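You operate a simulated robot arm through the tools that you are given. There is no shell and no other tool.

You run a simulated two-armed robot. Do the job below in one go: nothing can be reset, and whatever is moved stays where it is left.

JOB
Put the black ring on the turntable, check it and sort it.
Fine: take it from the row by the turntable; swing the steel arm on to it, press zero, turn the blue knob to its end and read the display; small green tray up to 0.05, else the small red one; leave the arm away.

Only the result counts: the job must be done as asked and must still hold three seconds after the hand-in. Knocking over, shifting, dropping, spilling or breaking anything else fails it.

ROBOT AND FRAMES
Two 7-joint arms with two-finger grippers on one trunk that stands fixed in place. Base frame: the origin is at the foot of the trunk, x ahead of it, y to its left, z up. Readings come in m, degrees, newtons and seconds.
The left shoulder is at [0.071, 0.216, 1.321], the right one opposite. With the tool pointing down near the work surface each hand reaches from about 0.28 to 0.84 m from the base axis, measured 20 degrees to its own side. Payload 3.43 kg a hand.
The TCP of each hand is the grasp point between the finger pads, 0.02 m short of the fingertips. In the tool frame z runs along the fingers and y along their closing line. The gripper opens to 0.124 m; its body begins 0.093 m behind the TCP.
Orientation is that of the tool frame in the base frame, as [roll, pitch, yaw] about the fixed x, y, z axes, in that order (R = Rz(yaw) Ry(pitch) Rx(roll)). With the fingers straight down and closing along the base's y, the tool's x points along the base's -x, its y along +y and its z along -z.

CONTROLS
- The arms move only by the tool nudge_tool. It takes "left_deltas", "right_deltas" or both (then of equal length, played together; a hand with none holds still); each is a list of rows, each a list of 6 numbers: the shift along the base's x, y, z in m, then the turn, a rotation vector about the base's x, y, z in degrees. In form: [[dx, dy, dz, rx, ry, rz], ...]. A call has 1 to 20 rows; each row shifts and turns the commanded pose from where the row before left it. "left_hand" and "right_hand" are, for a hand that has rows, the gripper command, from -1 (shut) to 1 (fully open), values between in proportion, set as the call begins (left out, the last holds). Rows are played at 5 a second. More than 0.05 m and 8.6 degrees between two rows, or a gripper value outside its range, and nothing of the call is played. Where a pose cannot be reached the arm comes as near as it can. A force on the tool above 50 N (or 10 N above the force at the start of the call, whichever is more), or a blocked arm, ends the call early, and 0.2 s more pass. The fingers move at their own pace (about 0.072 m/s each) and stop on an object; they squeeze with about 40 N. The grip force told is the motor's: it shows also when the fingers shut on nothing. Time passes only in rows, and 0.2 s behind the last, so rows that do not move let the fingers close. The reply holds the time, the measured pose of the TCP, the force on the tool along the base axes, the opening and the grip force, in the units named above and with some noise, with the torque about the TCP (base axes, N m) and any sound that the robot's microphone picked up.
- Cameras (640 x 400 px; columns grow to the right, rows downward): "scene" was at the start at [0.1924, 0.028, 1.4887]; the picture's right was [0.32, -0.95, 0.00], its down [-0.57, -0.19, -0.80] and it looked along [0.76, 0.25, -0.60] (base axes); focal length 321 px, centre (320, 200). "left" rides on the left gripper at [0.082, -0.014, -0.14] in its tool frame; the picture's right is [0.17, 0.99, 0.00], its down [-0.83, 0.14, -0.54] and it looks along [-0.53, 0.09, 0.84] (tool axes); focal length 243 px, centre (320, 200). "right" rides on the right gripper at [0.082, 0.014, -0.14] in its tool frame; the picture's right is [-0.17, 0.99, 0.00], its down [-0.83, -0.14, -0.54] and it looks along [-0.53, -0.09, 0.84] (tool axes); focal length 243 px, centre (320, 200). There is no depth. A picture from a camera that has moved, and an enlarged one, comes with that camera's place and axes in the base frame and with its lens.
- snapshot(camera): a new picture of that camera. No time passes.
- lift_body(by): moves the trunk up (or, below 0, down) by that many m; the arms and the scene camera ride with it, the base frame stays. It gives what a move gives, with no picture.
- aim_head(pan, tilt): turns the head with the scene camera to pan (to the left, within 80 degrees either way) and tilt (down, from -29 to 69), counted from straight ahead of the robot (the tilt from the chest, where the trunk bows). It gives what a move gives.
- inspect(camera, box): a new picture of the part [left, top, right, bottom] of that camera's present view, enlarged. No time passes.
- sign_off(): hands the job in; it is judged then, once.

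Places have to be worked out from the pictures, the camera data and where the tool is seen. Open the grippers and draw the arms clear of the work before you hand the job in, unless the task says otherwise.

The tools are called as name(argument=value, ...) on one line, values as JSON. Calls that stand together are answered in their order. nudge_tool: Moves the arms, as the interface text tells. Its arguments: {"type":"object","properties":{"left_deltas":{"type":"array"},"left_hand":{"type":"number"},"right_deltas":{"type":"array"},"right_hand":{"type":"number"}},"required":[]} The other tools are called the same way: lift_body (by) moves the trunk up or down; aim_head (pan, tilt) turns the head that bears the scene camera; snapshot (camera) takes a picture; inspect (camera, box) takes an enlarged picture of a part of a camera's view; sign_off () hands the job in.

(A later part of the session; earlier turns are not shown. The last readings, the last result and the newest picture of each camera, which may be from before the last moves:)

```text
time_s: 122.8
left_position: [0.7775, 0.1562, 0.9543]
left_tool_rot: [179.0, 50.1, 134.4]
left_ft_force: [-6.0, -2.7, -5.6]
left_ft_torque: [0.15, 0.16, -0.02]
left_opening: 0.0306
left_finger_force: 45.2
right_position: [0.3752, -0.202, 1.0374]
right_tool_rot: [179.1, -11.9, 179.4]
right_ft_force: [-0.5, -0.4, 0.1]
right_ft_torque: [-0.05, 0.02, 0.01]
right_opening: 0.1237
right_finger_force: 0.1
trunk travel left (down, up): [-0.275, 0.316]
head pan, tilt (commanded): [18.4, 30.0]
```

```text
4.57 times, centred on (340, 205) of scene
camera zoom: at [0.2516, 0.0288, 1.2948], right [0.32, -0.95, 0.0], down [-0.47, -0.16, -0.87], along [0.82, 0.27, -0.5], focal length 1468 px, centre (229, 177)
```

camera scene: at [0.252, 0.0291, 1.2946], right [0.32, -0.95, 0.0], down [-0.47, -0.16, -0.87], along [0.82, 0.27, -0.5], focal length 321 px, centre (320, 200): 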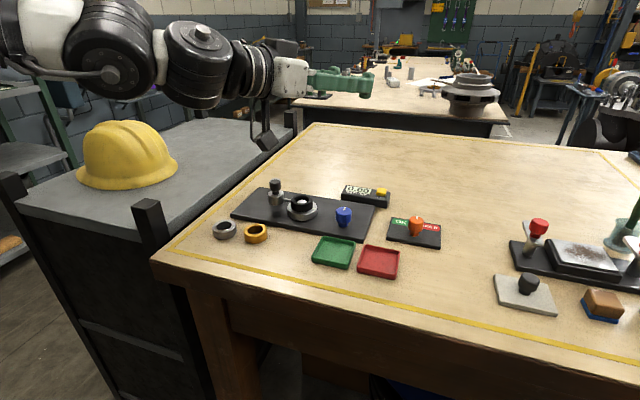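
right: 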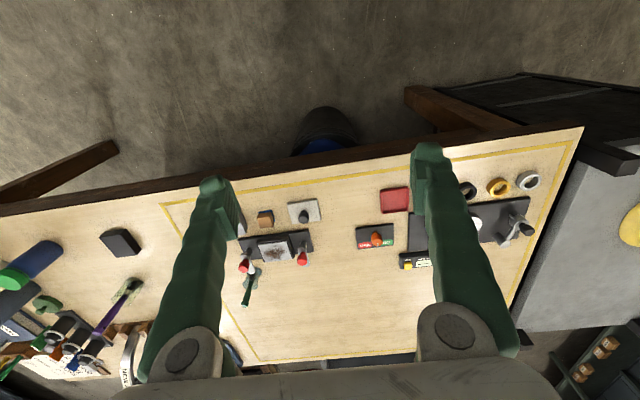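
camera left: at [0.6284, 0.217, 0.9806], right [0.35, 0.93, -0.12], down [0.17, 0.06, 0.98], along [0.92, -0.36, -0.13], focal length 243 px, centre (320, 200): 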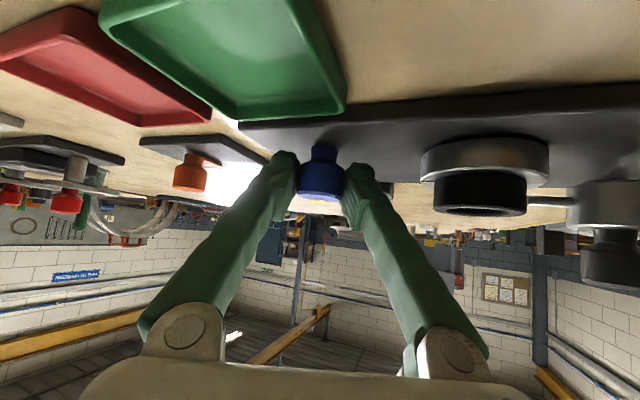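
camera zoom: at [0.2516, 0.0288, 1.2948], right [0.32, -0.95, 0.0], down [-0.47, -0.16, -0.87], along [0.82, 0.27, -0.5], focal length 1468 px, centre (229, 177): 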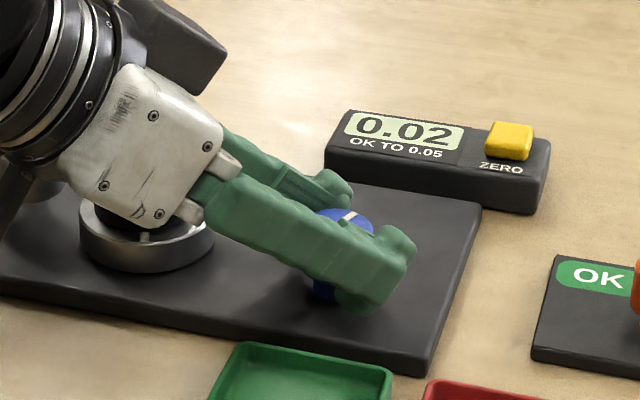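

The display moved to 0.02, so clockwise is right and the knob follows. I continue another 12° while the clearance to the ring stays fine.

nudge_tool(left_deltas=[[0, 0, 0, 0, 0, -4], [0, 0, 0, 0, 0, -4], [0, 0, 0, 0, 0, -4], [0, 0, 0, 0, 0, 0]])

inspect(camera="scene", box=[270, 165, 410, 245])

snapshot(camera="left")

```text
time_s: 123.8
left_position: [0.7768, 0.1578, 0.9548]
left_tool_rot: [179.0, 50.1, 122.3]
left_ft_force: [0.3, -0.8, -1.8]
left_ft_torque: [0.26, 0.12, -0.01]
left_opening: 0.0306
left_finger_force: 45.6
right_position: [0.3755, -0.2012, 1.0389]
right_tool_rot: [179.2, -11.9, 179.6]
right_ft_force: [-1.3, 0.0, -0.2]
right_ft_torque: [-0.03, -0.01, -0.02]
right_opening: 0.1243
right_finger_force: 0.0
trunk travel left (down, up): [-0.275, 0.316]
head pan, tilt (commanded): [18.4, 30.0]
```

```text
4.57 times, centred on (340, 205) of scene
camera zoom: at [0.252, 0.0292, 1.2947], right [0.32, -0.95, 0.0], down [-0.47, -0.16, -0.87], along [0.82, 0.27, -0.5], focal length 1468 px, centre (229, 177)
```

zoom: 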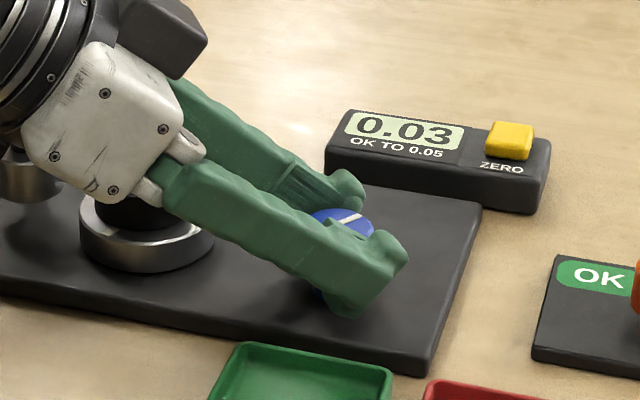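

```text
taken
camera left: at [0.679, 0.2847, 0.9807], right [0.77, 0.63, -0.12], down [0.17, -0.03, 0.98], along [0.62, -0.78, -0.13], focal length 243 px, centre (320, 200)
```

left: 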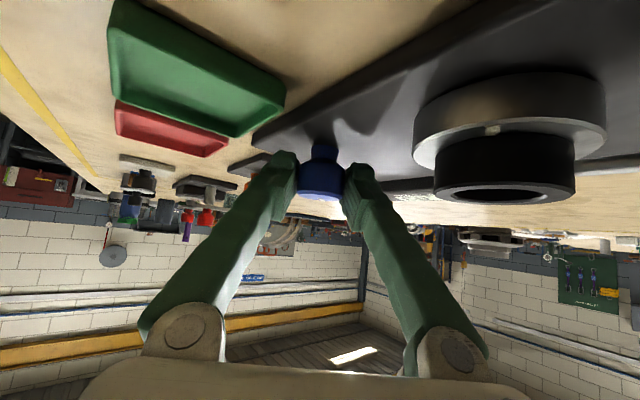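

0.03 now, after about 36°. I turn a little further (8°) in this grip.

nudge_tool(left_deltas=[[0, 0, 0, 0, 0, -4], [0, 0, 0, 0, 0, -4], [0, 0, 0, 0, 0, 0]])

inspect(camera="scene", box=[270, 165, 410, 245])

```text
time_s: 124.6
left_position: [0.7782, 0.1577, 0.9534]
left_tool_rot: [179.0, 50.1, 114.4]
left_ft_force: [3.7, 4.9, 0.6]
left_ft_torque: [0.16, 0.01, 0.02]
left_opening: 0.0307
left_finger_force: 45.1
right_position: [0.3751, -0.2006, 1.0375]
right_tool_rot: [179.2, -11.9, 179.5]
right_ft_force: [-0.1, 0.5, -0.2]
right_ft_torque: [0.0, -0.02, 0.0]
right_opening: 0.1242
right_finger_force: 0.0
trunk travel left (down, up): [-0.275, 0.316]
head pan, tilt (commanded): [18.4, 30.0]
```

```text
4.57 times, centred on (340, 205) of scene
camera zoom: at [0.2522, 0.0297, 1.2946], right [0.32, -0.95, 0.0], down [-0.47, -0.16, -0.87], along [0.82, 0.27, -0.5], focal length 1468 px, centre (229, 177)
```

zoom: 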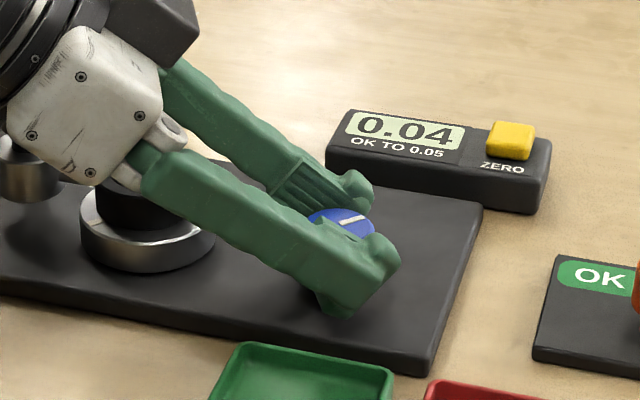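

0.04 and rising. I release (fingers to 4.4 cm) and turn the hand back 50° around the knob to regrip.

nudge_tool(left_deltas=[[0, 0, 0, 0, 0, 0], [0, 0, 0, 0, 0, 0]], left_hand=-0.3)

nudge_tool(left_deltas=[[-0.0005, -0.001, 0, 0, 0, 7.2], [-0.0005, -0.001, 0, 0, 0, 7.2], [0, 0, 0, 0, 0, 7.2], [0, 0, 0, 0, 0, 7.2], [0, 0, 0, 0, 0, 7.2], [0, 0, 0, 0, 0, 7.2], [0, 0, 0, 0, 0, 6]])

inspect(camera="scene", box=[270, 165, 410, 245])

inspect(camera="left", box=[240, 100, 400, 220])

```text
time_s: 125.2
left_position: [0.7766, 0.1563, 0.9533]
left_tool_rot: [179.1, 50.1, 114.4]
left_ft_force: [0.3, 0.3, -0.2]
left_ft_torque: [-0.02, 0.01, -0.02]
left_opening: 0.0432
left_finger_force: 0.1
right_position: [0.3757, -0.2013, 1.0384]
right_tool_rot: [179.3, -11.9, 179.5]
right_ft_force: [0.3, -0.7, -0.2]
right_ft_torque: [-0.01, -0.01, 0.0]
right_opening: 0.1238
right_finger_force: 0.0
trunk travel left (down, up): [-0.275, 0.316]
head pan, tilt (commanded): [18.4, 30.0]
```

```text
time_s: 126.8
left_position: [0.7769, 0.1548, 0.9524]
left_tool_rot: [179.1, 50.0, 163.9]
left_ft_force: [0.3, -0.2, -0.7]
left_ft_torque: [0.01, 0.02, 0.01]
left_opening: 0.0431
left_finger_force: 0.1
right_position: [0.376, -0.2028, 1.0374]
right_tool_rot: [179.3, -12.0, 179.4]
right_ft_force: [0.0, -0.5, -0.6]
right_ft_torque: [-0.02, 0.02, 0.02]
right_opening: 0.1241
right_finger_force: 0.1
trunk travel left (down, up): [-0.275, 0.316]
head pan, tilt (commanded): [18.4, 30.0]
```

```text
4.57 times, centred on (340, 205) of scene
camera zoom: at [0.2524, 0.0292, 1.2946], right [0.32, -0.95, 0.0], down [-0.47, -0.16, -0.87], along [0.82, 0.27, -0.5], focal length 1468 px, centre (229, 177)
```

zoom: 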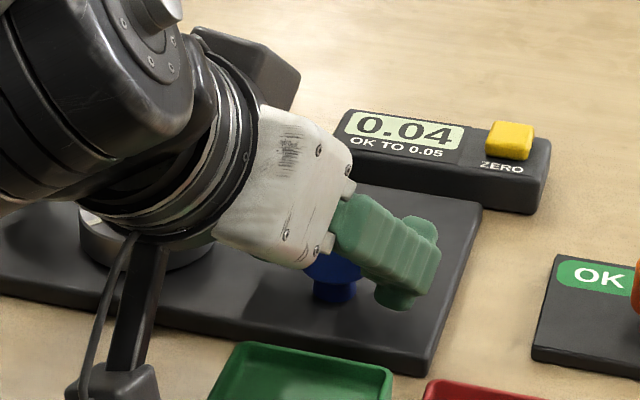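

```text
3.33 times, centred on (320, 160) of left
camera zoom: at [0.6193, 0.1858, 0.9801], right [0.16, 0.98, -0.12], down [0.15, 0.09, 0.98], along [0.98, -0.18, -0.13], focal length 809 px, centre (320, 333)
```

zoom: 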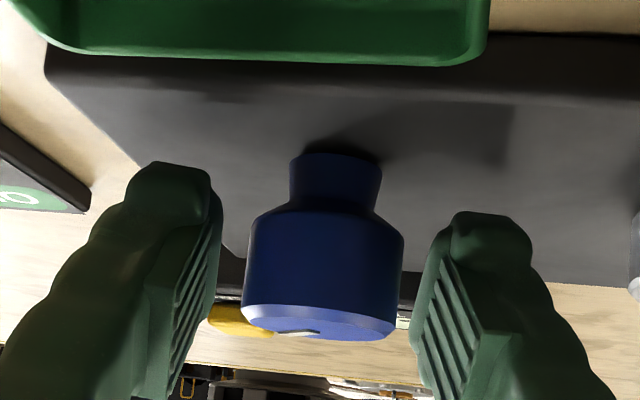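

The reading held at 0.04 while I moved around. I regrip and turn clockwise again.

nudge_tool(left_deltas=[[0, 0, 0, 0, 0, 0], [0, 0, 0, 0, 0, 0]], left_hand=-1)

nudge_tool(left_deltas=[[0, 0, 0, 0, 0, -5], [0, 0, 0, 0, 0, -5], [0, 0, 0, 0, 0, -5], [0, 0, 0, 0, 0, -5], [0, 0, 0, 0, 0, -5], [0, 0, 0, 0, 0, 0]])

inspect(camera="scene", box=[270, 165, 410, 245])

```text
time_s: 127.4
left_position: [0.7769, 0.1559, 0.9526]
left_tool_rot: [179.0, 50.1, 163.7]
left_ft_force: [0.0, 1.9, 0.4]
left_ft_torque: [0.01, 0.01, 0.03]
left_opening: 0.0306
left_finger_force: 44.8
right_position: [0.3757, -0.2011, 1.0383]
right_tool_rot: [179.2, -11.9, 179.6]
right_ft_force: [-0.1, -0.1, 0.6]
right_ft_torque: [0.03, 0.02, 0.0]
right_opening: 0.1238
right_finger_force: 0.0
trunk travel left (down, up): [-0.275, 0.316]
head pan, tilt (commanded): [18.4, 30.0]
```

```text
time_s: 128.8
left_position: [0.7778, 0.1566, 0.9528]
left_tool_rot: [179.2, 50.2, 138.7]
left_ft_force: [2.6, 10.7, 1.7]
left_ft_torque: [0.21, 0.01, 0.02]
left_opening: 0.0307
left_finger_force: 44.9
right_position: [0.3757, -0.2014, 1.0392]
right_tool_rot: [179.3, -11.9, 179.5]
right_ft_force: [0.0, 0.5, -0.2]
right_ft_torque: [-0.01, 0.01, 0.03]
right_opening: 0.1241
right_finger_force: 0.1
trunk travel left (down, up): [-0.275, 0.316]
head pan, tilt (commanded): [18.4, 30.0]
```

```text
4.57 times, centred on (340, 205) of scene
camera zoom: at [0.2519, 0.0304, 1.2947], right [0.32, -0.95, 0.0], down [-0.47, -0.16, -0.87], along [0.82, 0.27, -0.5], focal length 1468 px, centre (229, 177)
```

zoom: 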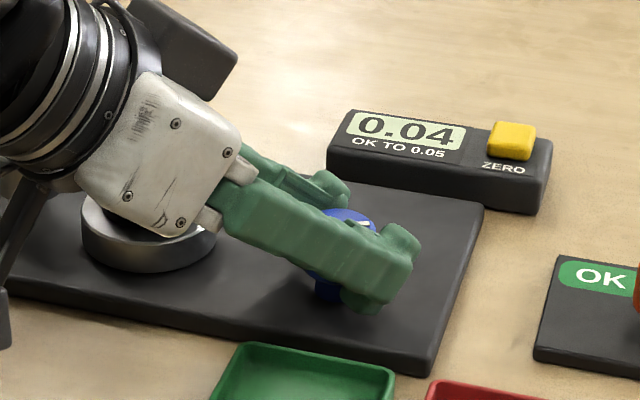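

Still 0.04; a side force of ~11 N built up, so I shift the hand 1 mm in +y to relieve it while turning on.

nudge_tool(left_deltas=[[0, 0.001, 0, 0, 0, -4], [0, 0.0005, 0, 0, 0, -5], [0, 0, 0, 0, 0, -5], [0, 0, 0, 0, 0, -5], [0, 0, 0, 0, 0, -5], [0, 0, 0, 0, 0, 0]])

inspect(camera="scene", box=[270, 165, 410, 245])

```text
time_s: 130.2
left_position: [0.7789, 0.1583, 0.9536]
left_tool_rot: [178.9, 50.2, 114.6]
left_ft_force: [12.8, 10.9, 6.8]
left_ft_torque: [0.09, -0.18, 0.07]
left_opening: 0.0307
left_finger_force: 45.2
right_position: [0.3745, -0.2013, 1.0372]
right_tool_rot: [179.3, -11.8, 179.5]
right_ft_force: [0.5, 0.0, -0.2]
right_ft_torque: [0.01, 0.0, 0.01]
right_opening: 0.124
right_finger_force: 0.1
trunk travel left (down, up): [-0.275, 0.316]
head pan, tilt (commanded): [18.4, 30.0]
```

```text
4.57 times, centred on (340, 205) of scene
camera zoom: at [0.2526, 0.0303, 1.2946], right [0.32, -0.95, 0.0], down [-0.48, -0.16, -0.87], along [0.82, 0.27, -0.5], focal length 1468 px, centre (229, 177)
```

zoom: 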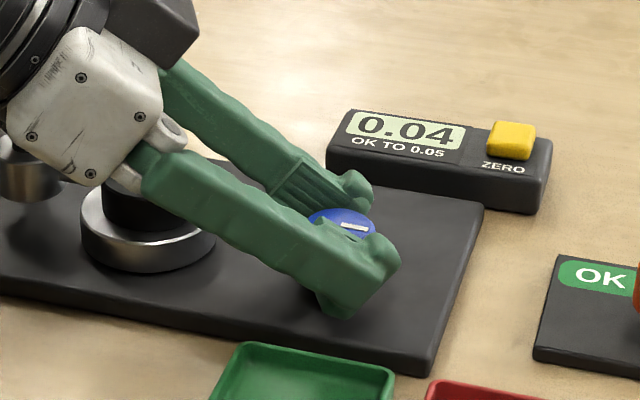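

The force is up to ~17 N, so I release the knob and inspect how far it has turned.

nudge_tool(left_deltas=[[0, 0, 0, 0, 0, 0], [0, 0, 0, 0, 0, 0]], left_hand=-0.3)

inspect(camera="scene", box=[325, 195, 365, 225])

inspect(camera="left", box=[240, 100, 400, 220])

```text
time_s: 130.8
left_position: [0.7762, 0.1551, 0.9523]
left_tool_rot: [179.2, 50.0, 114.7]
left_ft_force: [0.7, 0.0, -0.9]
left_ft_torque: [-0.01, -0.02, 0.01]
left_opening: 0.0433
left_finger_force: 0.0
right_position: [0.3741, -0.2014, 1.0382]
right_tool_rot: [179.2, -12.0, 179.5]
right_ft_force: [-0.5, -1.2, 0.7]
right_ft_torque: [-0.01, -0.02, 0.0]
right_opening: 0.1239
right_finger_force: 0.0
trunk travel left (down, up): [-0.275, 0.316]
head pan, tilt (commanded): [18.4, 30.0]
```

```text
13.33 times, centred on (345, 210) of scene
camera zoom: at [0.2517, 0.0293, 1.2947], right [0.32, -0.95, 0.0], down [-0.47, -0.16, -0.87], along [0.82, 0.27, -0.5], focal length 4282 px, centre (-13, 67)
```

zoom: 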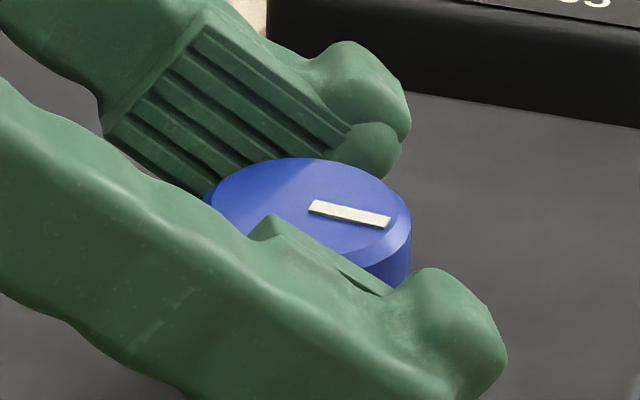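

```text
3.33 times, centred on (320, 160) of left
camera zoom: at [0.6952, 0.2958, 0.9801], right [0.85, 0.52, -0.12], down [0.17, -0.05, 0.98], along [0.5, -0.85, -0.13], focal length 809 px, centre (320, 333)
```

zoom: 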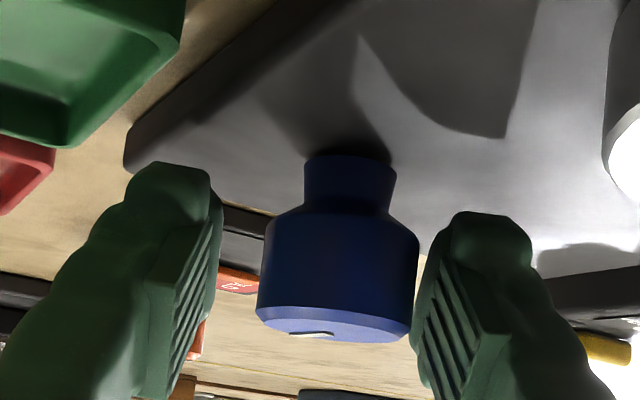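

The tick now points right: about 100° turned. From the forces I compute the knob axis at about (0.780, 0.155) in hand coordinates, so I centre on that while turning back 50° for the next grip.

nudge_tool(left_deltas=[[0.002, 0, 0, 0, 0, 6], [0.002, 0, 0, 0, 0, 7.2], [0, 0, 0, 0, 0, 7.2], [0, 0, 0, 0, 0, 7.2], [0, 0, 0, 0, 0, 7.2], [0, 0, 0, 0, 0, 7.2], [0, 0, 0, 0, 0, 7.2]])

nudge_tool(left_deltas=[[0, 0, 0, 0, 0, 0], [0, 0, 0, 0, 0, 0]], left_hand=-1)

nudge_tool(left_deltas=[[0, 0, 0, 0, 0, -5], [0, 0, 0, 0, 0, -5], [0, 0, 0, 0, 0, -5], [0, 0, 0, 0, 0, -5], [0, 0, 0, 0, 0, -5], [0, 0, 0, 0, 0, 0]])

inspect(camera="scene", box=[270, 165, 410, 245])

```text
time_s: 132.4
left_position: [0.781, 0.1565, 0.9522]
left_tool_rot: [179.0, 50.0, 163.9]
left_ft_force: [-0.1, -0.3, 0.3]
left_ft_torque: [0.03, 0.02, 0.0]
left_opening: 0.0433
left_finger_force: 0.0
right_position: [0.3769, -0.2008, 1.0375]
right_tool_rot: [179.1, -12.0, 179.5]
right_ft_force: [-0.1, -1.0, -0.2]
right_ft_torque: [0.01, 0.03, 0.02]
right_opening: 0.1241
right_finger_force: 0.0
trunk travel left (down, up): [-0.275, 0.316]
head pan, tilt (commanded): [18.4, 30.0]
```

```text
time_s: 133.0
left_position: [0.778, 0.1545, 0.953]
left_tool_rot: [179.1, 50.0, 163.8]
left_ft_force: [-3.3, -8.4, -3.7]
left_ft_torque: [-0.2, 0.0, 0.0]
left_opening: 0.0307
left_finger_force: 45.4
right_position: [0.3756, -0.2029, 1.0385]
right_tool_rot: [179.3, -11.9, 179.6]
right_ft_force: [0.7, -0.6, -0.3]
right_ft_torque: [-0.03, -0.01, 0.01]
right_opening: 0.1239
right_finger_force: 0.2
trunk travel left (down, up): [-0.275, 0.316]
head pan, tilt (commanded): [18.4, 30.0]
```

```text
time_s: 134.4
left_position: [0.7791, 0.1539, 0.9525]
left_tool_rot: [178.9, 50.0, 138.8]
left_ft_force: [-7.0, -14.5, -9.2]
left_ft_torque: [-0.27, 0.11, -0.01]
left_opening: 0.0307
left_finger_force: 44.8
right_position: [0.3754, -0.2034, 1.0373]
right_tool_rot: [179.0, -11.8, 179.4]
right_ft_force: [0.0, 0.0, 0.5]
right_ft_torque: [-0.02, -0.03, 0.02]
right_opening: 0.1239
right_finger_force: 0.1
trunk travel left (down, up): [-0.275, 0.316]
head pan, tilt (commanded): [18.4, 30.0]
```

```text
4.57 times, centred on (340, 205) of scene
camera zoom: at [0.2519, 0.0276, 1.2947], right [0.32, -0.95, 0.0], down [-0.47, -0.16, -0.87], along [0.82, 0.27, -0.5], focal length 1468 px, centre (229, 177)
```

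zoom: 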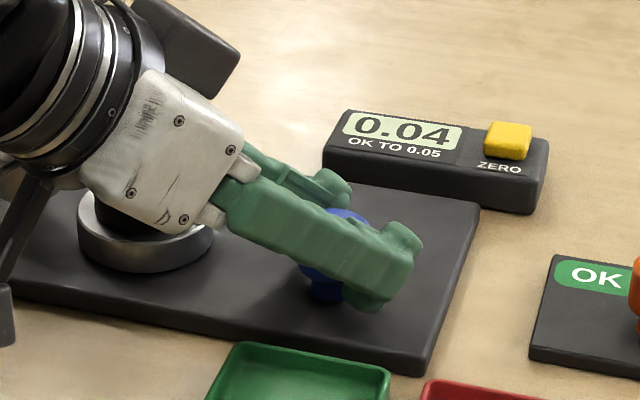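

Side force reversed (−16 N), so the axis is nearer y 0.1535. I shift 2 mm in −y and continue turning.

nudge_tool(left_deltas=[[0, -0.002, 0, 0, 0, -4], [0, 0, 0, 0, 0, -5], [0, 0, 0, 0, 0, -5], [0, 0, 0, 0, 0, -5], [0, 0, 0, 0, 0, -5], [0, 0, 0, 0, 0, 0]])

inspect(camera="scene", box=[270, 165, 410, 245])

```text
time_s: 135.8
left_position: [0.7829, 0.1504, 0.9542]
left_tool_rot: [178.9, 49.9, 114.6]
left_ft_force: [9.9, -32.5, -13.5]
left_ft_torque: [-0.63, -0.25, 0.18]
left_opening: 0.0276
left_finger_force: 44.8
right_position: [0.3777, -0.205, 1.0365]
right_tool_rot: [178.9, -12.0, 179.5]
right_ft_force: [0.7, -0.6, -0.1]
right_ft_torque: [-0.01, 0.03, 0.0]
right_opening: 0.1241
right_finger_force: 0.1
trunk travel left (down, up): [-0.275, 0.316]
head pan, tilt (commanded): [18.4, 30.0]
```

```text
4.57 times, centred on (340, 205) of scene
camera zoom: at [0.2543, 0.0255, 1.2943], right [0.32, -0.95, 0.0], down [-0.48, -0.16, -0.87], along [0.82, 0.27, -0.5], focal length 1468 px, centre (229, 177)
```

zoom: 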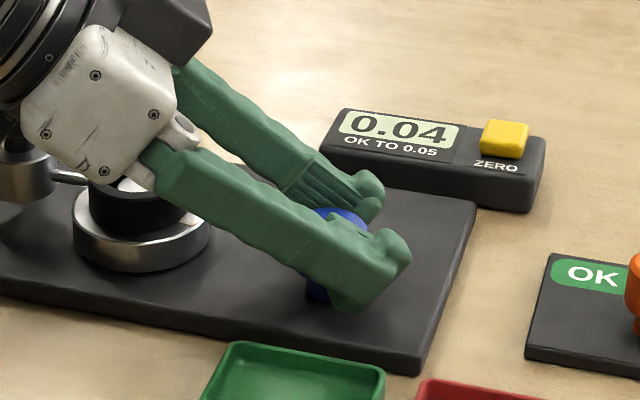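

Large side force and the fingers slipped on the knob — likely the knob has met its end stop. I release at once and look.

nudge_tool(left_deltas=[[0, 0, 0, 0, 0, 0], [0, 0, 0, 0, 0, 0]], left_hand=-0.2)

inspect(camera="scene", box=[325, 190, 373, 226])

inspect(camera="scene", box=[230, 165, 410, 265])

inspect(camera="left", box=[240, 100, 400, 220])

```text
time_s: 136.4
left_position: [0.7802, 0.1547, 0.9539]
left_tool_rot: [179.1, 49.9, 114.9]
left_ft_force: [0.1, -0.2, -0.7]
left_ft_torque: [-0.02, 0.02, 0.02]
left_opening: 0.0494
left_finger_force: 0.0
right_position: [0.3757, -0.2026, 1.0377]
right_tool_rot: [179.2, -11.9, 179.4]
right_ft_force: [-0.8, 0.0, -0.9]
right_ft_torque: [-0.02, -0.01, -0.01]
right_opening: 0.1242
right_finger_force: 0.1
trunk travel left (down, up): [-0.275, 0.316]
head pan, tilt (commanded): [18.4, 30.0]
```

```text
11.11 times, centred on (349, 208) of scene
camera zoom: at [0.2518, 0.0286, 1.2948], right [0.32, -0.95, 0.0], down [-0.47, -0.16, -0.87], along [0.82, 0.27, -0.5], focal length 3568 px, centre (-2, 111)
```

zoom: 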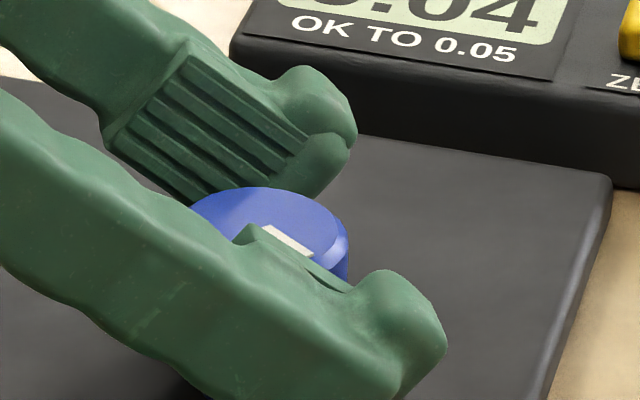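

```text
3.56 times, centred on (320, 215) of scene
camera zoom: at [0.2518, 0.0286, 1.2948], right [0.32, -0.95, 0.0], down [-0.47, -0.16, -0.87], along [0.82, 0.27, -0.5], focal length 1142 px, centre (320, 147)
```

zoom: 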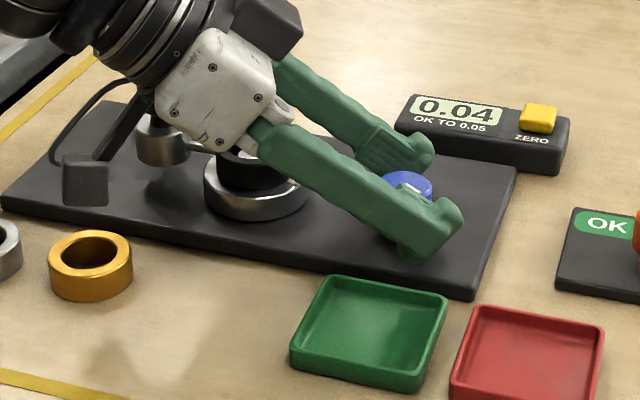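

```text
3.33 times, centred on (320, 160) of left
camera zoom: at [0.6994, 0.2941, 0.981], right [0.84, 0.52, -0.12], down [0.17, -0.05, 0.98], along [0.51, -0.85, -0.13], focal length 809 px, centre (320, 333)
```

zoom: 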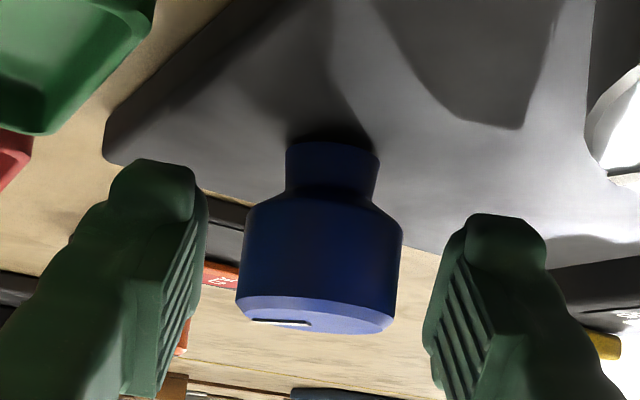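

I lift the hand off the knob to see its tick and check that nothing shifted.

nudge_tool(left_deltas=[[0, 0, 0.015, 0, 0, 0], [0, 0, 0.025, 0, 0, 5], [-0.01, 0.01, 0.03, 0, 0, 7], [-0.02, 0.02, 0.03, 0, 0, 7], [-0.02, 0.03, 0.02, 0, 0, 7]])

inspect(camera="scene", box=[260, 120, 420, 240])

inspect(camera="scene", box=[330, 195, 370, 230])

```text
time_s: 137.6
left_position: [0.7304, 0.2161, 1.0741]
left_tool_rot: [179.0, 50.0, 140.9]
left_ft_force: [-0.4, 0.2, -0.5]
left_ft_torque: [-0.01, -0.01, -0.01]
left_opening: 0.0493
left_finger_force: 0.1
right_position: [0.3736, -0.2013, 1.0394]
right_tool_rot: [179.2, -11.8, 179.5]
right_ft_force: [0.2, 0.5, 0.2]
right_ft_torque: [0.01, 0.0, -0.02]
right_opening: 0.1241
right_finger_force: 0.0
trunk travel left (down, up): [-0.275, 0.316]
head pan, tilt (commanded): [18.4, 30.0]
```

```text
3.33 times, centred on (340, 180) of scene
camera zoom: at [0.2503, 0.0296, 1.2951], right [0.32, -0.95, 0.0], down [-0.47, -0.16, -0.87], along [0.82, 0.27, -0.5], focal length 1070 px, centre (253, 267)
```

zoom: 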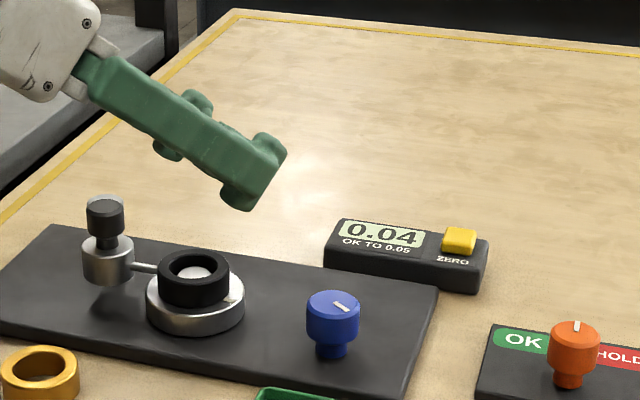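

```text
11.43 times, centred on (350, 212) of scene
camera zoom: at [0.2503, 0.0296, 1.2951], right [0.32, -0.95, 0.0], down [-0.47, -0.16, -0.87], along [0.82, 0.27, -0.5], focal length 3670 px, centre (-23, 57)
```

zoom: 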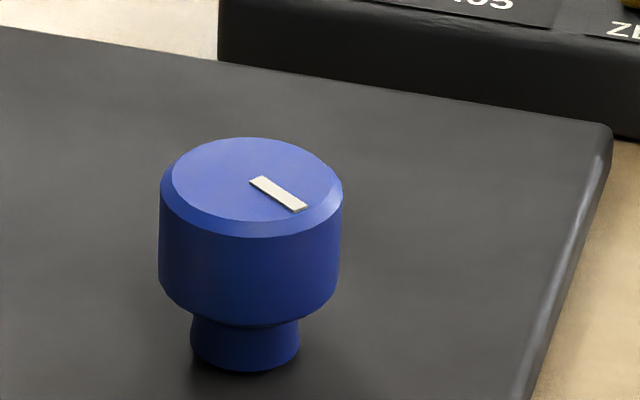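

Nothing has shifted. The tick went from about +7° to about −123° (≈130° turned), and the last stroke slipped, suggesting the end stop. I check the turntable's own mark too.

inspect(camera="scene", box=[290, 185, 330, 225])

inspect(camera="scene", box=[335, 170, 395, 215])

```text
10.00 times, centred on (310, 205) of scene
camera zoom: at [0.2503, 0.0296, 1.2951], right [0.32, -0.95, 0.0], down [-0.47, -0.16, -0.87], along [0.82, 0.27, -0.5], focal length 3212 px, centre (420, 150)
```

zoom: 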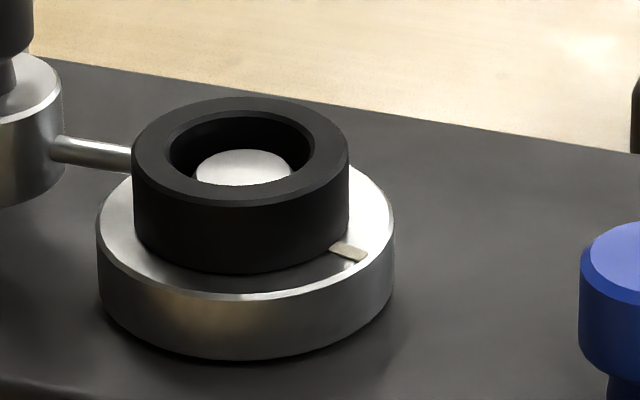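

```text
8.89 times, centred on (365, 192) of scene
camera zoom: at [0.2503, 0.0296, 1.2951], right [0.32, -0.95, 0.0], down [-0.47, -0.16, -0.87], along [0.82, 0.27, -0.5], focal length 2855 px, centre (-80, 267)
```

zoom: 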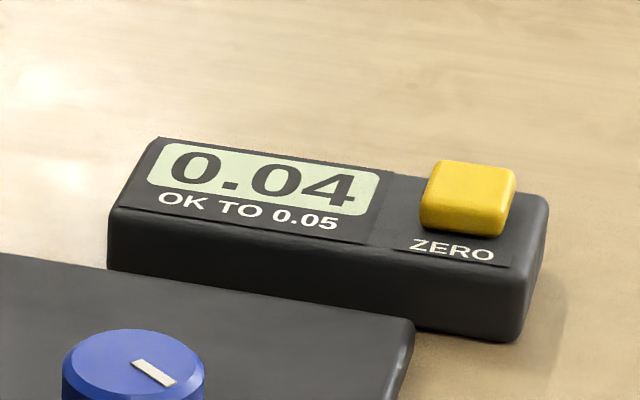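

The turntable mark has moved a little as well. To be sure the knob is really at its end, I regrip it with a fresh stroke and turn clockwise while watching torque and tick.

nudge_tool(left_deltas=[[0.0167, -0.0209, 0, 0, 0, 7.7], [0.0167, -0.0209, 0, 0, 0, 7.7], [0.0167, -0.0208, 0, 0, 0, 7.7], [0, 0, -0.03, 0, 0, 0], [0, 0, -0.03, 0, 0, 0], [0, 0, -0.03, 0, 0, 0], [0, 0, -0.02, 0, 0, 0], [0, 0, -0.01, 0, 0, 0]])

inspect(camera="left", box=[240, 100, 400, 220])

```text
time_s: 139.4
left_position: [0.7628, 0.1716, 0.9539]
left_tool_rot: [179.1, 50.2, 163.9]
left_ft_force: [-3.6, -6.0, 2.7]
left_ft_torque: [-0.13, -0.04, -0.16]
left_opening: 0.0529
left_finger_force: 3.1
left hand out of reach, approached as far as the arm can: row 3
right_position: [0.3754, -0.2014, 1.0371]
right_tool_rot: [179.2, -11.9, 179.5]
right_ft_force: [0.0, -0.2, -1.1]
right_ft_torque: [0.01, 0.01, 0.04]
right_opening: 0.1239
right_finger_force: 0.1
trunk travel left (down, up): [-0.275, 0.316]
head pan, tilt (commanded): [18.4, 30.0]
```

```text
3.33 times, centred on (320, 160) of left
camera zoom: at [0.6047, 0.2017, 0.9802], right [0.16, 0.98, -0.12], down [0.15, 0.09, 0.98], along [0.98, -0.18, -0.13], focal length 809 px, centre (320, 333)
```

zoom: 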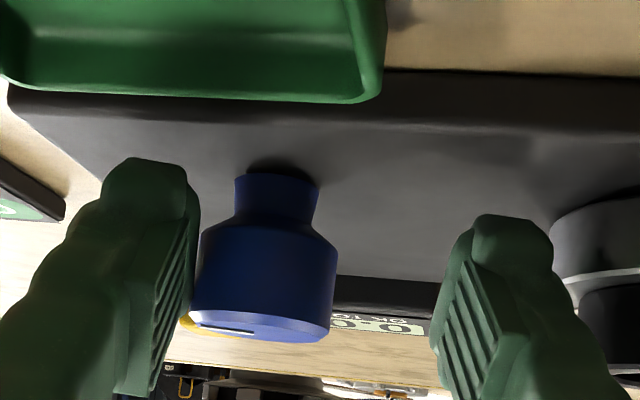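

At height the last sideways step was out of reach, so the hand came down off-centre, lightly touching the knob with one finger (6 N). I centre on the knob now at this low height.

nudge_tool(left_deltas=[[0.002, -0.006, 0, 0, 0, 0], [0.006, -0.006, 0, 0, 0, 0], [0.006, -0.005, 0, 0, 0, 0], [0.0035, -0.001, 0, 0, 0, 0], [0, 0, 0, 0, 0, 0]])

inspect(camera="left", box=[240, 100, 400, 220])

inspect(camera="scene", box=[270, 165, 410, 245])

```text
time_s: 140.6
left_position: [0.7818, 0.1543, 0.954]
left_tool_rot: [178.9, 50.1, 164.0]
left_ft_force: [-0.3, 0.1, -0.3]
left_ft_torque: [-0.02, 0.03, 0.06]
left_opening: 0.0494
left_finger_force: 0.1
right_position: [0.3749, -0.2026, 1.037]
right_tool_rot: [179.2, -11.9, 179.5]
right_ft_force: [0.1, 0.2, -0.5]
right_ft_torque: [-0.03, 0.0, 0.01]
right_opening: 0.124
right_finger_force: 0.1
trunk travel left (down, up): [-0.275, 0.316]
head pan, tilt (commanded): [18.4, 30.0]
```

```text
3.33 times, centred on (320, 160) of left
camera zoom: at [0.6231, 0.1847, 0.9805], right [0.16, 0.98, -0.12], down [0.15, 0.09, 0.98], along [0.98, -0.17, -0.13], focal length 809 px, centre (320, 333)
```

zoom: 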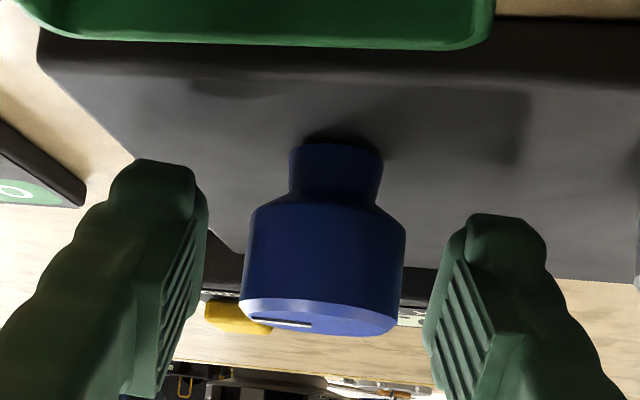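

```text
4.57 times, centred on (340, 205) of scene
camera zoom: at [0.2516, 0.0291, 1.2948], right [0.32, -0.95, 0.0], down [-0.47, -0.16, -0.87], along [0.82, 0.27, -0.5], focal length 1468 px, centre (229, 177)
```

zoom: 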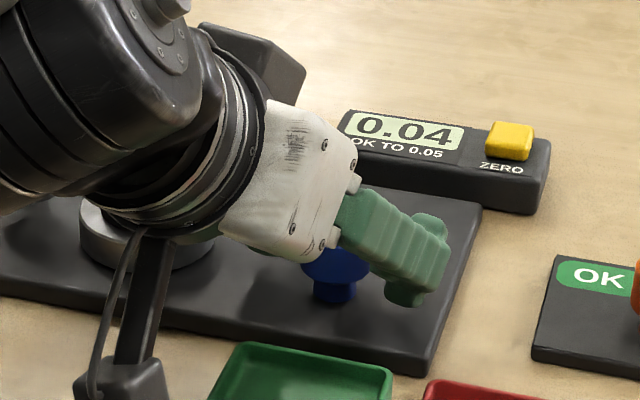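

Centred. I grip and turn clockwise in small increments, checking torque.

nudge_tool(left_deltas=[[0, 0, 0, 0, 0, 0], [0, 0, 0, 0, 0, 0]], left_hand=-1)

nudge_tool(left_deltas=[[0, 0, 0, 0, 0, -4], [0, 0, 0, 0, 0, -4], [0, 0, 0, 0, 0, 0]])

inspect(camera="left", box=[280, 150, 380, 220])

inspect(camera="scene", box=[335, 170, 395, 215])

```text
time_s: 141.2
left_position: [0.78, 0.1549, 0.953]
left_tool_rot: [179.1, 50.0, 164.0]
left_ft_force: [0.7, -1.7, -2.1]
left_ft_torque: [-0.03, 0.02, 0.01]
left_opening: 0.03
left_finger_force: 45.1
right_position: [0.3762, -0.2008, 1.0382]
right_tool_rot: [179.2, -11.8, 179.5]
right_ft_force: [-0.4, 0.5, 0.2]
right_ft_torque: [-0.01, -0.02, 0.01]
right_opening: 0.1239
right_finger_force: 0.1
trunk travel left (down, up): [-0.275, 0.316]
head pan, tilt (commanded): [18.4, 30.0]
```

```text
time_s: 142.0
left_position: [0.7808, 0.1556, 0.954]
left_tool_rot: [179.0, 50.1, 155.9]
left_ft_force: [0.1, -1.5, -1.0]
left_ft_torque: [0.0, 0.1, 0.01]
left_opening: 0.0299
left_finger_force: 44.6
right_position: [0.3748, -0.2025, 1.0385]
right_tool_rot: [179.2, -11.9, 179.4]
right_ft_force: [0.1, 0.4, -0.1]
right_ft_torque: [-0.02, -0.03, -0.01]
right_opening: 0.124
right_finger_force: 0.2
trunk travel left (down, up): [-0.275, 0.316]
head pan, tilt (commanded): [18.4, 30.0]
```

```text
5.71 times, centred on (330, 185) of left
camera zoom: at [0.6288, 0.206, 0.9802], right [0.29, 0.95, -0.12], down [0.16, 0.07, 0.98], along [0.94, -0.31, -0.13], focal length 1386 px, centre (263, 286)
```

zoom: 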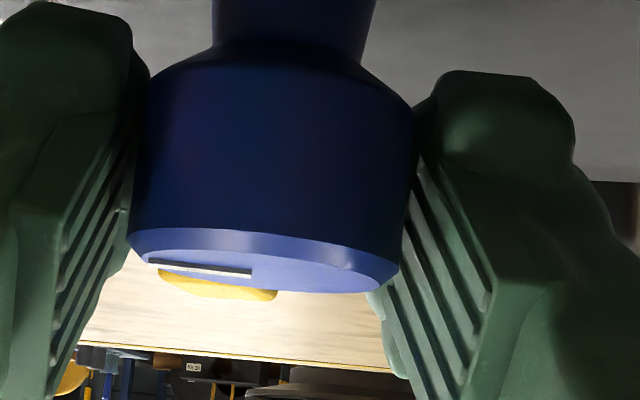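

```text
8.89 times, centred on (365, 192) of scene
camera zoom: at [0.2517, 0.029, 1.2947], right [0.32, -0.95, 0.0], down [-0.47, -0.16, -0.87], along [0.82, 0.27, -0.5], focal length 2855 px, centre (-80, 267)
```

zoom: 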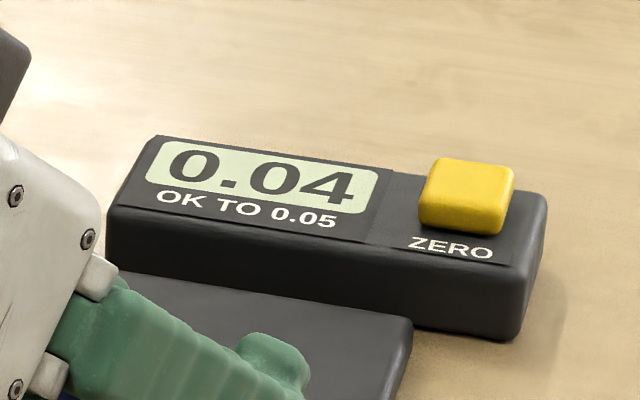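

Torque is negligible, so the knob is not at its end yet and this grip is well centred. I continue the stroke.

nudge_tool(left_deltas=[[0, 0, 0, 0, 0, -5], [0, 0, 0, 0, 0, -5], [0, 0, 0, 0, 0, -5], [0, 0, 0, 0, 0, -5], [0, 0, 0, 0, 0, 0]])

nudge_tool(left_deltas=[[0, 0, 0, 0, 0, -5], [0, 0, 0, 0, 0, -5], [0, 0, 0, 0, 0, -5], [0, 0, 0, 0, 0, -5], [0, 0, 0, 0, 0, 0]])

inspect(camera="left", box=[280, 150, 380, 220])

inspect(camera="scene", box=[270, 165, 410, 245])

```text
time_s: 143.2
left_position: [0.7799, 0.1533, 0.9518]
left_tool_rot: [179.0, 50.1, 135.9]
left_ft_force: [5.4, -6.6, -1.1]
left_ft_torque: [-0.13, -0.08, 0.07]
left_opening: 0.0297
left_finger_force: 45.2
right_position: [0.3757, -0.2021, 1.0379]
right_tool_rot: [179.2, -11.9, 179.5]
right_ft_force: [0.1, 1.4, 0.0]
right_ft_torque: [0.0, 0.01, 0.0]
right_opening: 0.124
right_finger_force: 0.1
trunk travel left (down, up): [-0.275, 0.316]
head pan, tilt (commanded): [18.4, 30.0]
```

```text
time_s: 144.4
left_position: [0.7835, 0.1483, 0.9542]
left_tool_rot: [179.0, 50.1, 115.6]
left_ft_force: [17.7, -34.8, -5.5]
left_ft_torque: [-0.45, -0.22, 0.08]
left_opening: 0.0271
left_finger_force: 44.7
right_position: [0.3771, -0.2055, 1.0361]
right_tool_rot: [179.0, -11.9, 179.4]
right_ft_force: [-0.5, -0.4, -0.1]
right_ft_torque: [0.01, 0.02, 0.02]
right_opening: 0.1239
right_finger_force: 0.2
trunk travel left (down, up): [-0.275, 0.316]
head pan, tilt (commanded): [18.4, 30.0]
```

```text
5.71 times, centred on (330, 185) of left
camera zoom: at [0.6992, 0.2876, 0.9805], right [0.84, 0.53, -0.12], down [0.17, -0.05, 0.98], along [0.52, -0.84, -0.13], focal length 1386 px, centre (263, 286)
```

zoom: 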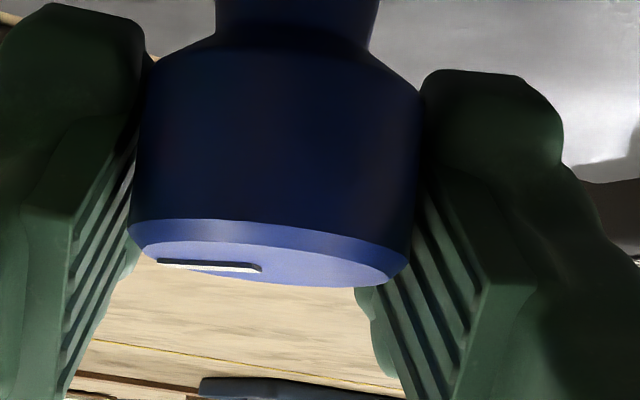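

```text
4.57 times, centred on (340, 205) of scene
camera zoom: at [0.2544, 0.025, 1.2943], right [0.32, -0.95, 0.0], down [-0.48, -0.15, -0.87], along [0.82, 0.27, -0.5], focal length 1468 px, centre (229, 177)
```

zoom: 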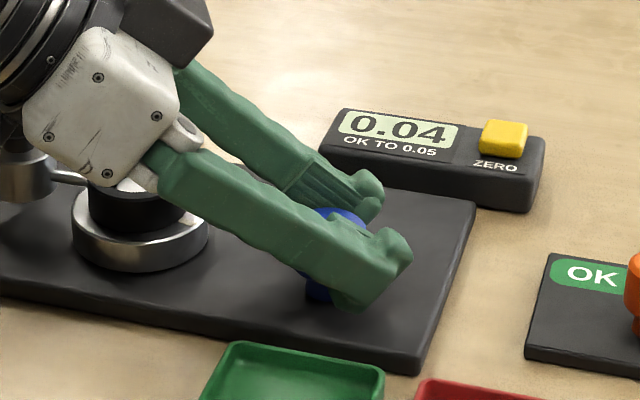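

Again a forward push built up because the pads slid off the knob's centre; combining the data, the knob axis is at (0.777, 0.1545) and the pad centre sits ~2 mm from the reported TCP. I release and read the free position.

nudge_tool(left_deltas=[[0, 0, 0, 0, 0, 0], [0, 0, 0, 0, 0, 0]], left_hand=-0.2)

inspect(camera="left", box=[240, 100, 400, 220])

inspect(camera="scene", box=[325, 185, 385, 225])

```text
time_s: 145.0
left_position: [0.7802, 0.156, 0.9529]
left_tool_rot: [179.1, 49.9, 116.1]
left_ft_force: [0.5, -0.1, 0.6]
left_ft_torque: [0.01, -0.02, -0.01]
left_opening: 0.0495
left_finger_force: 0.0
right_position: [0.3754, -0.2013, 1.038]
right_tool_rot: [179.1, -11.9, 179.5]
right_ft_force: [-0.5, -0.7, -0.8]
right_ft_torque: [-0.02, -0.01, 0.0]
right_opening: 0.1243
right_finger_force: 0.1
trunk travel left (down, up): [-0.275, 0.316]
head pan, tilt (commanded): [18.4, 30.0]
```

```text
3.33 times, centred on (320, 160) of left
camera zoom: at [0.6969, 0.2929, 0.9801], right [0.83, 0.54, -0.12], down [0.17, -0.05, 0.98], along [0.53, -0.84, -0.13], focal length 809 px, centre (320, 333)
```

zoom: 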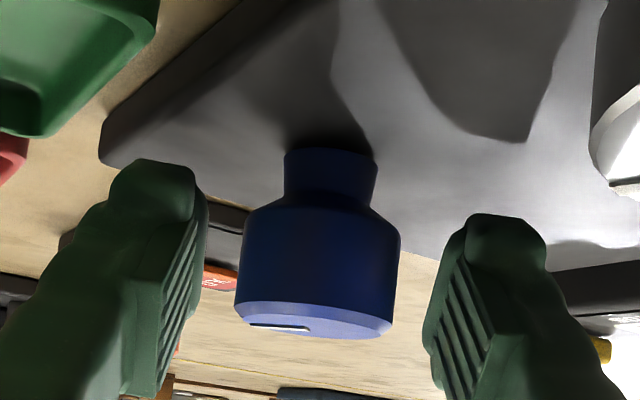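

```text
10.00 times, centred on (355, 205) of scene
camera zoom: at [0.2518, 0.0287, 1.2947], right [0.32, -0.95, 0.0], down [-0.47, -0.16, -0.87], along [0.82, 0.27, -0.5], focal length 3212 px, centre (-30, 150)
```

zoom: 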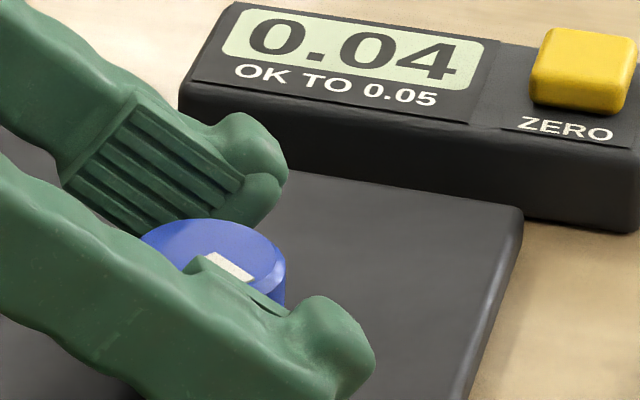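

The tick still points the same way (≈ −123°) as before this stroke — the brush on approach had turned the knob back a bit and the stroke returned it to the same angle, which suggests this is the end. I test it cleanly: go back to a mid position, grip centred, and turn clockwise 10° watching the torque.

nudge_tool(left_deltas=[[0, -0.0005, 0, 0, 0, 7], [0, -0.001, 0, 0, 0, 7], [0, 0, 0, 0, 0, 7], [0, 0, 0, 0, 0, 7], [0, 0, 0, 0, 0, 6]])

inspect(camera="left", box=[240, 100, 400, 220])

nudge_tool(left_deltas=[[0, 0, 0, 0, 0, 0], [0, 0, 0, 0, 0, 0]], left_hand=-1)

nudge_tool(left_deltas=[[0, 0, 0, 0, 0, -3], [0, 0, 0, 0, 0, -3], [0, 0, 0, 0, 0, 0]])

nudge_tool(left_deltas=[[0, 0, 0, 0, 0, -3], [0, 0, 0, 0, 0, -3], [0, 0, 0, 0, 0, 0]])

```text
time_s: 146.2
left_position: [0.7811, 0.1519, 0.9536]
left_tool_rot: [179.0, 50.2, 150.1]
left_ft_force: [0.3, 0.5, -0.5]
left_ft_torque: [-0.01, 0.0, 0.01]
left_opening: 0.0498
left_finger_force: 0.1
right_position: [0.3754, -0.2027, 1.0369]
right_tool_rot: [179.2, -11.9, 179.6]
right_ft_force: [0.6, 0.0, -0.6]
right_ft_torque: [0.03, 0.01, 0.01]
right_opening: 0.124
right_finger_force: 0.0
trunk travel left (down, up): [-0.275, 0.316]
head pan, tilt (commanded): [18.4, 30.0]
```

```text
3.33 times, centred on (320, 160) of left
camera zoom: at [0.6344, 0.2197, 0.9807], right [0.39, 0.91, -0.12], down [0.17, 0.05, 0.98], along [0.91, -0.4, -0.13], focal length 809 px, centre (320, 333)
```

zoom: 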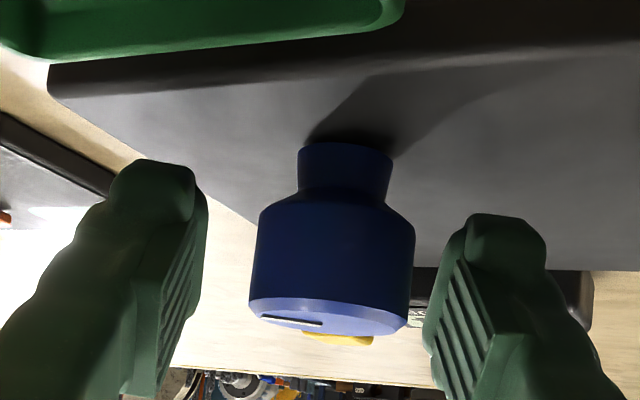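

```text
time_s: 146.8
left_position: [0.7805, 0.1531, 0.9531]
left_tool_rot: [179.0, 50.0, 150.0]
left_ft_force: [2.4, 4.1, 0.4]
left_ft_torque: [0.19, 0.07, 0.01]
left_opening: 0.0296
left_finger_force: 44.8
right_position: [0.3754, -0.2018, 1.0378]
right_tool_rot: [179.2, -11.9, 179.4]
right_ft_force: [-0.1, -0.2, 0.8]
right_ft_torque: [0.0, 0.03, 0.0]
right_opening: 0.1242
right_finger_force: 0.0
trunk travel left (down, up): [-0.275, 0.316]
head pan, tilt (commanded): [18.4, 30.0]
```

```text
time_s: 147.6
left_position: [0.7833, 0.1525, 0.9537]
left_tool_rot: [179.1, 50.1, 144.0]
left_ft_force: [10.1, -0.6, -1.6]
left_ft_torque: [-0.19, -0.3, 0.12]
left_opening: 0.0289
left_finger_force: 45.1
right_position: [0.3759, -0.2013, 1.0372]
right_tool_rot: [179.2, -12.0, 179.6]
right_ft_force: [-0.1, 0.2, -0.1]
right_ft_torque: [0.01, -0.01, -0.03]
right_opening: 0.1243
right_finger_force: 0.0
trunk travel left (down, up): [-0.275, 0.316]
head pan, tilt (commanded): [18.4, 30.0]
```

```text
time_s: 148.4
left_position: [0.7841, 0.1526, 0.9525]
left_tool_rot: [179.0, 50.1, 137.8]
left_ft_force: [21.9, -6.8, 1.2]
left_ft_torque: [-0.2, -0.4, 0.01]
left_opening: 0.0278
left_finger_force: 45.0
right_position: [0.3762, -0.202, 1.0373]
right_tool_rot: [179.2, -12.0, 179.5]
right_ft_force: [-0.2, 0.0, 0.1]
right_ft_torque: [-0.02, 0.0, 0.04]
right_opening: 0.1242
right_finger_force: 0.0
trunk travel left (down, up): [-0.275, 0.316]
head pan, tilt (commanded): [18.4, 30.0]
```

The grip was a few millimetres too far forward (opening only 0.0296), which spoils the test. I release, turn back 12°, move 5 mm back along the hand direction and repeat.

nudge_tool(left_deltas=[[0, 0, 0, 0, 0, 0], [0, 0, 0, 0, 0, 0]], left_hand=-0.2)

nudge_tool(left_deltas=[[-0.0022, 0.0018, 0, 0, 0, 6], [-0.0022, 0.0018, 0, 0, 0, 6], [0, 0, 0, 0, 0, 0]])

nudge_tool(left_deltas=[[0, 0, 0, 0, 0, 0], [0, 0, 0, 0, 0, 0]], left_hand=-1)

nudge_tool(left_deltas=[[0, 0, 0, 0, 0, -3], [0, 0, 0, 0, 0, -3], [0, 0, 0, 0, 0, 0]])

```text
time_s: 149.0
left_position: [0.7805, 0.1532, 0.9536]
left_tool_rot: [179.1, 50.1, 138.0]
left_ft_force: [-0.2, 0.0, 1.1]
left_ft_torque: [0.01, 0.01, -0.02]
left_opening: 0.0497
left_finger_force: 0.0
right_position: [0.3762, -0.2028, 1.0386]
right_tool_rot: [179.1, -11.8, 179.6]
right_ft_force: [0.6, 0.4, 0.3]
right_ft_torque: [0.03, 0.02, 0.04]
right_opening: 0.1239
right_finger_force: 0.0
trunk travel left (down, up): [-0.275, 0.316]
head pan, tilt (commanded): [18.4, 30.0]
```

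```text
time_s: 149.8
left_position: [0.7772, 0.1571, 0.9529]
left_tool_rot: [179.1, 50.1, 150.1]
left_ft_force: [-0.2, 0.7, 0.3]
left_ft_torque: [0.03, 0.0, 0.01]
left_opening: 0.0497
left_finger_force: 0.1
right_position: [0.3749, -0.2016, 1.0383]
right_tool_rot: [179.2, -11.9, 179.5]
right_ft_force: [0.1, -0.5, -0.9]
right_ft_torque: [0.0, 0.0, 0.0]
right_opening: 0.124
right_finger_force: 0.0
trunk travel left (down, up): [-0.275, 0.316]
head pan, tilt (commanded): [18.4, 30.0]
```

```text
time_s: 150.4
left_position: [0.7769, 0.1558, 0.9533]
left_tool_rot: [179.0, 50.1, 149.9]
left_ft_force: [1.3, 0.8, 0.1]
left_ft_torque: [0.01, 0.04, -0.01]
left_opening: 0.0306
left_finger_force: 44.8
right_position: [0.3745, -0.2023, 1.0377]
right_tool_rot: [179.3, -12.0, 179.5]
right_ft_force: [0.2, 0.1, 0.3]
right_ft_torque: [-0.04, -0.02, -0.02]
right_opening: 0.1238
right_finger_force: 0.1
trunk travel left (down, up): [-0.275, 0.316]
head pan, tilt (commanded): [18.4, 30.0]
```

```text
time_s: 151.2
left_position: [0.7774, 0.1581, 0.9538]
left_tool_rot: [179.0, 50.1, 143.9]
left_ft_force: [0.3, 3.1, -0.4]
left_ft_torque: [0.15, 0.15, -0.02]
left_opening: 0.0308
left_finger_force: 45.2
right_position: [0.3758, -0.2013, 1.0379]
right_tool_rot: [179.1, -11.9, 179.5]
right_ft_force: [-1.2, 0.8, 0.6]
right_ft_torque: [0.02, 0.0, 0.0]
right_opening: 0.1241
right_finger_force: 0.1
trunk travel left (down, up): [-0.275, 0.316]
head pan, tilt (commanded): [18.4, 30.0]
```

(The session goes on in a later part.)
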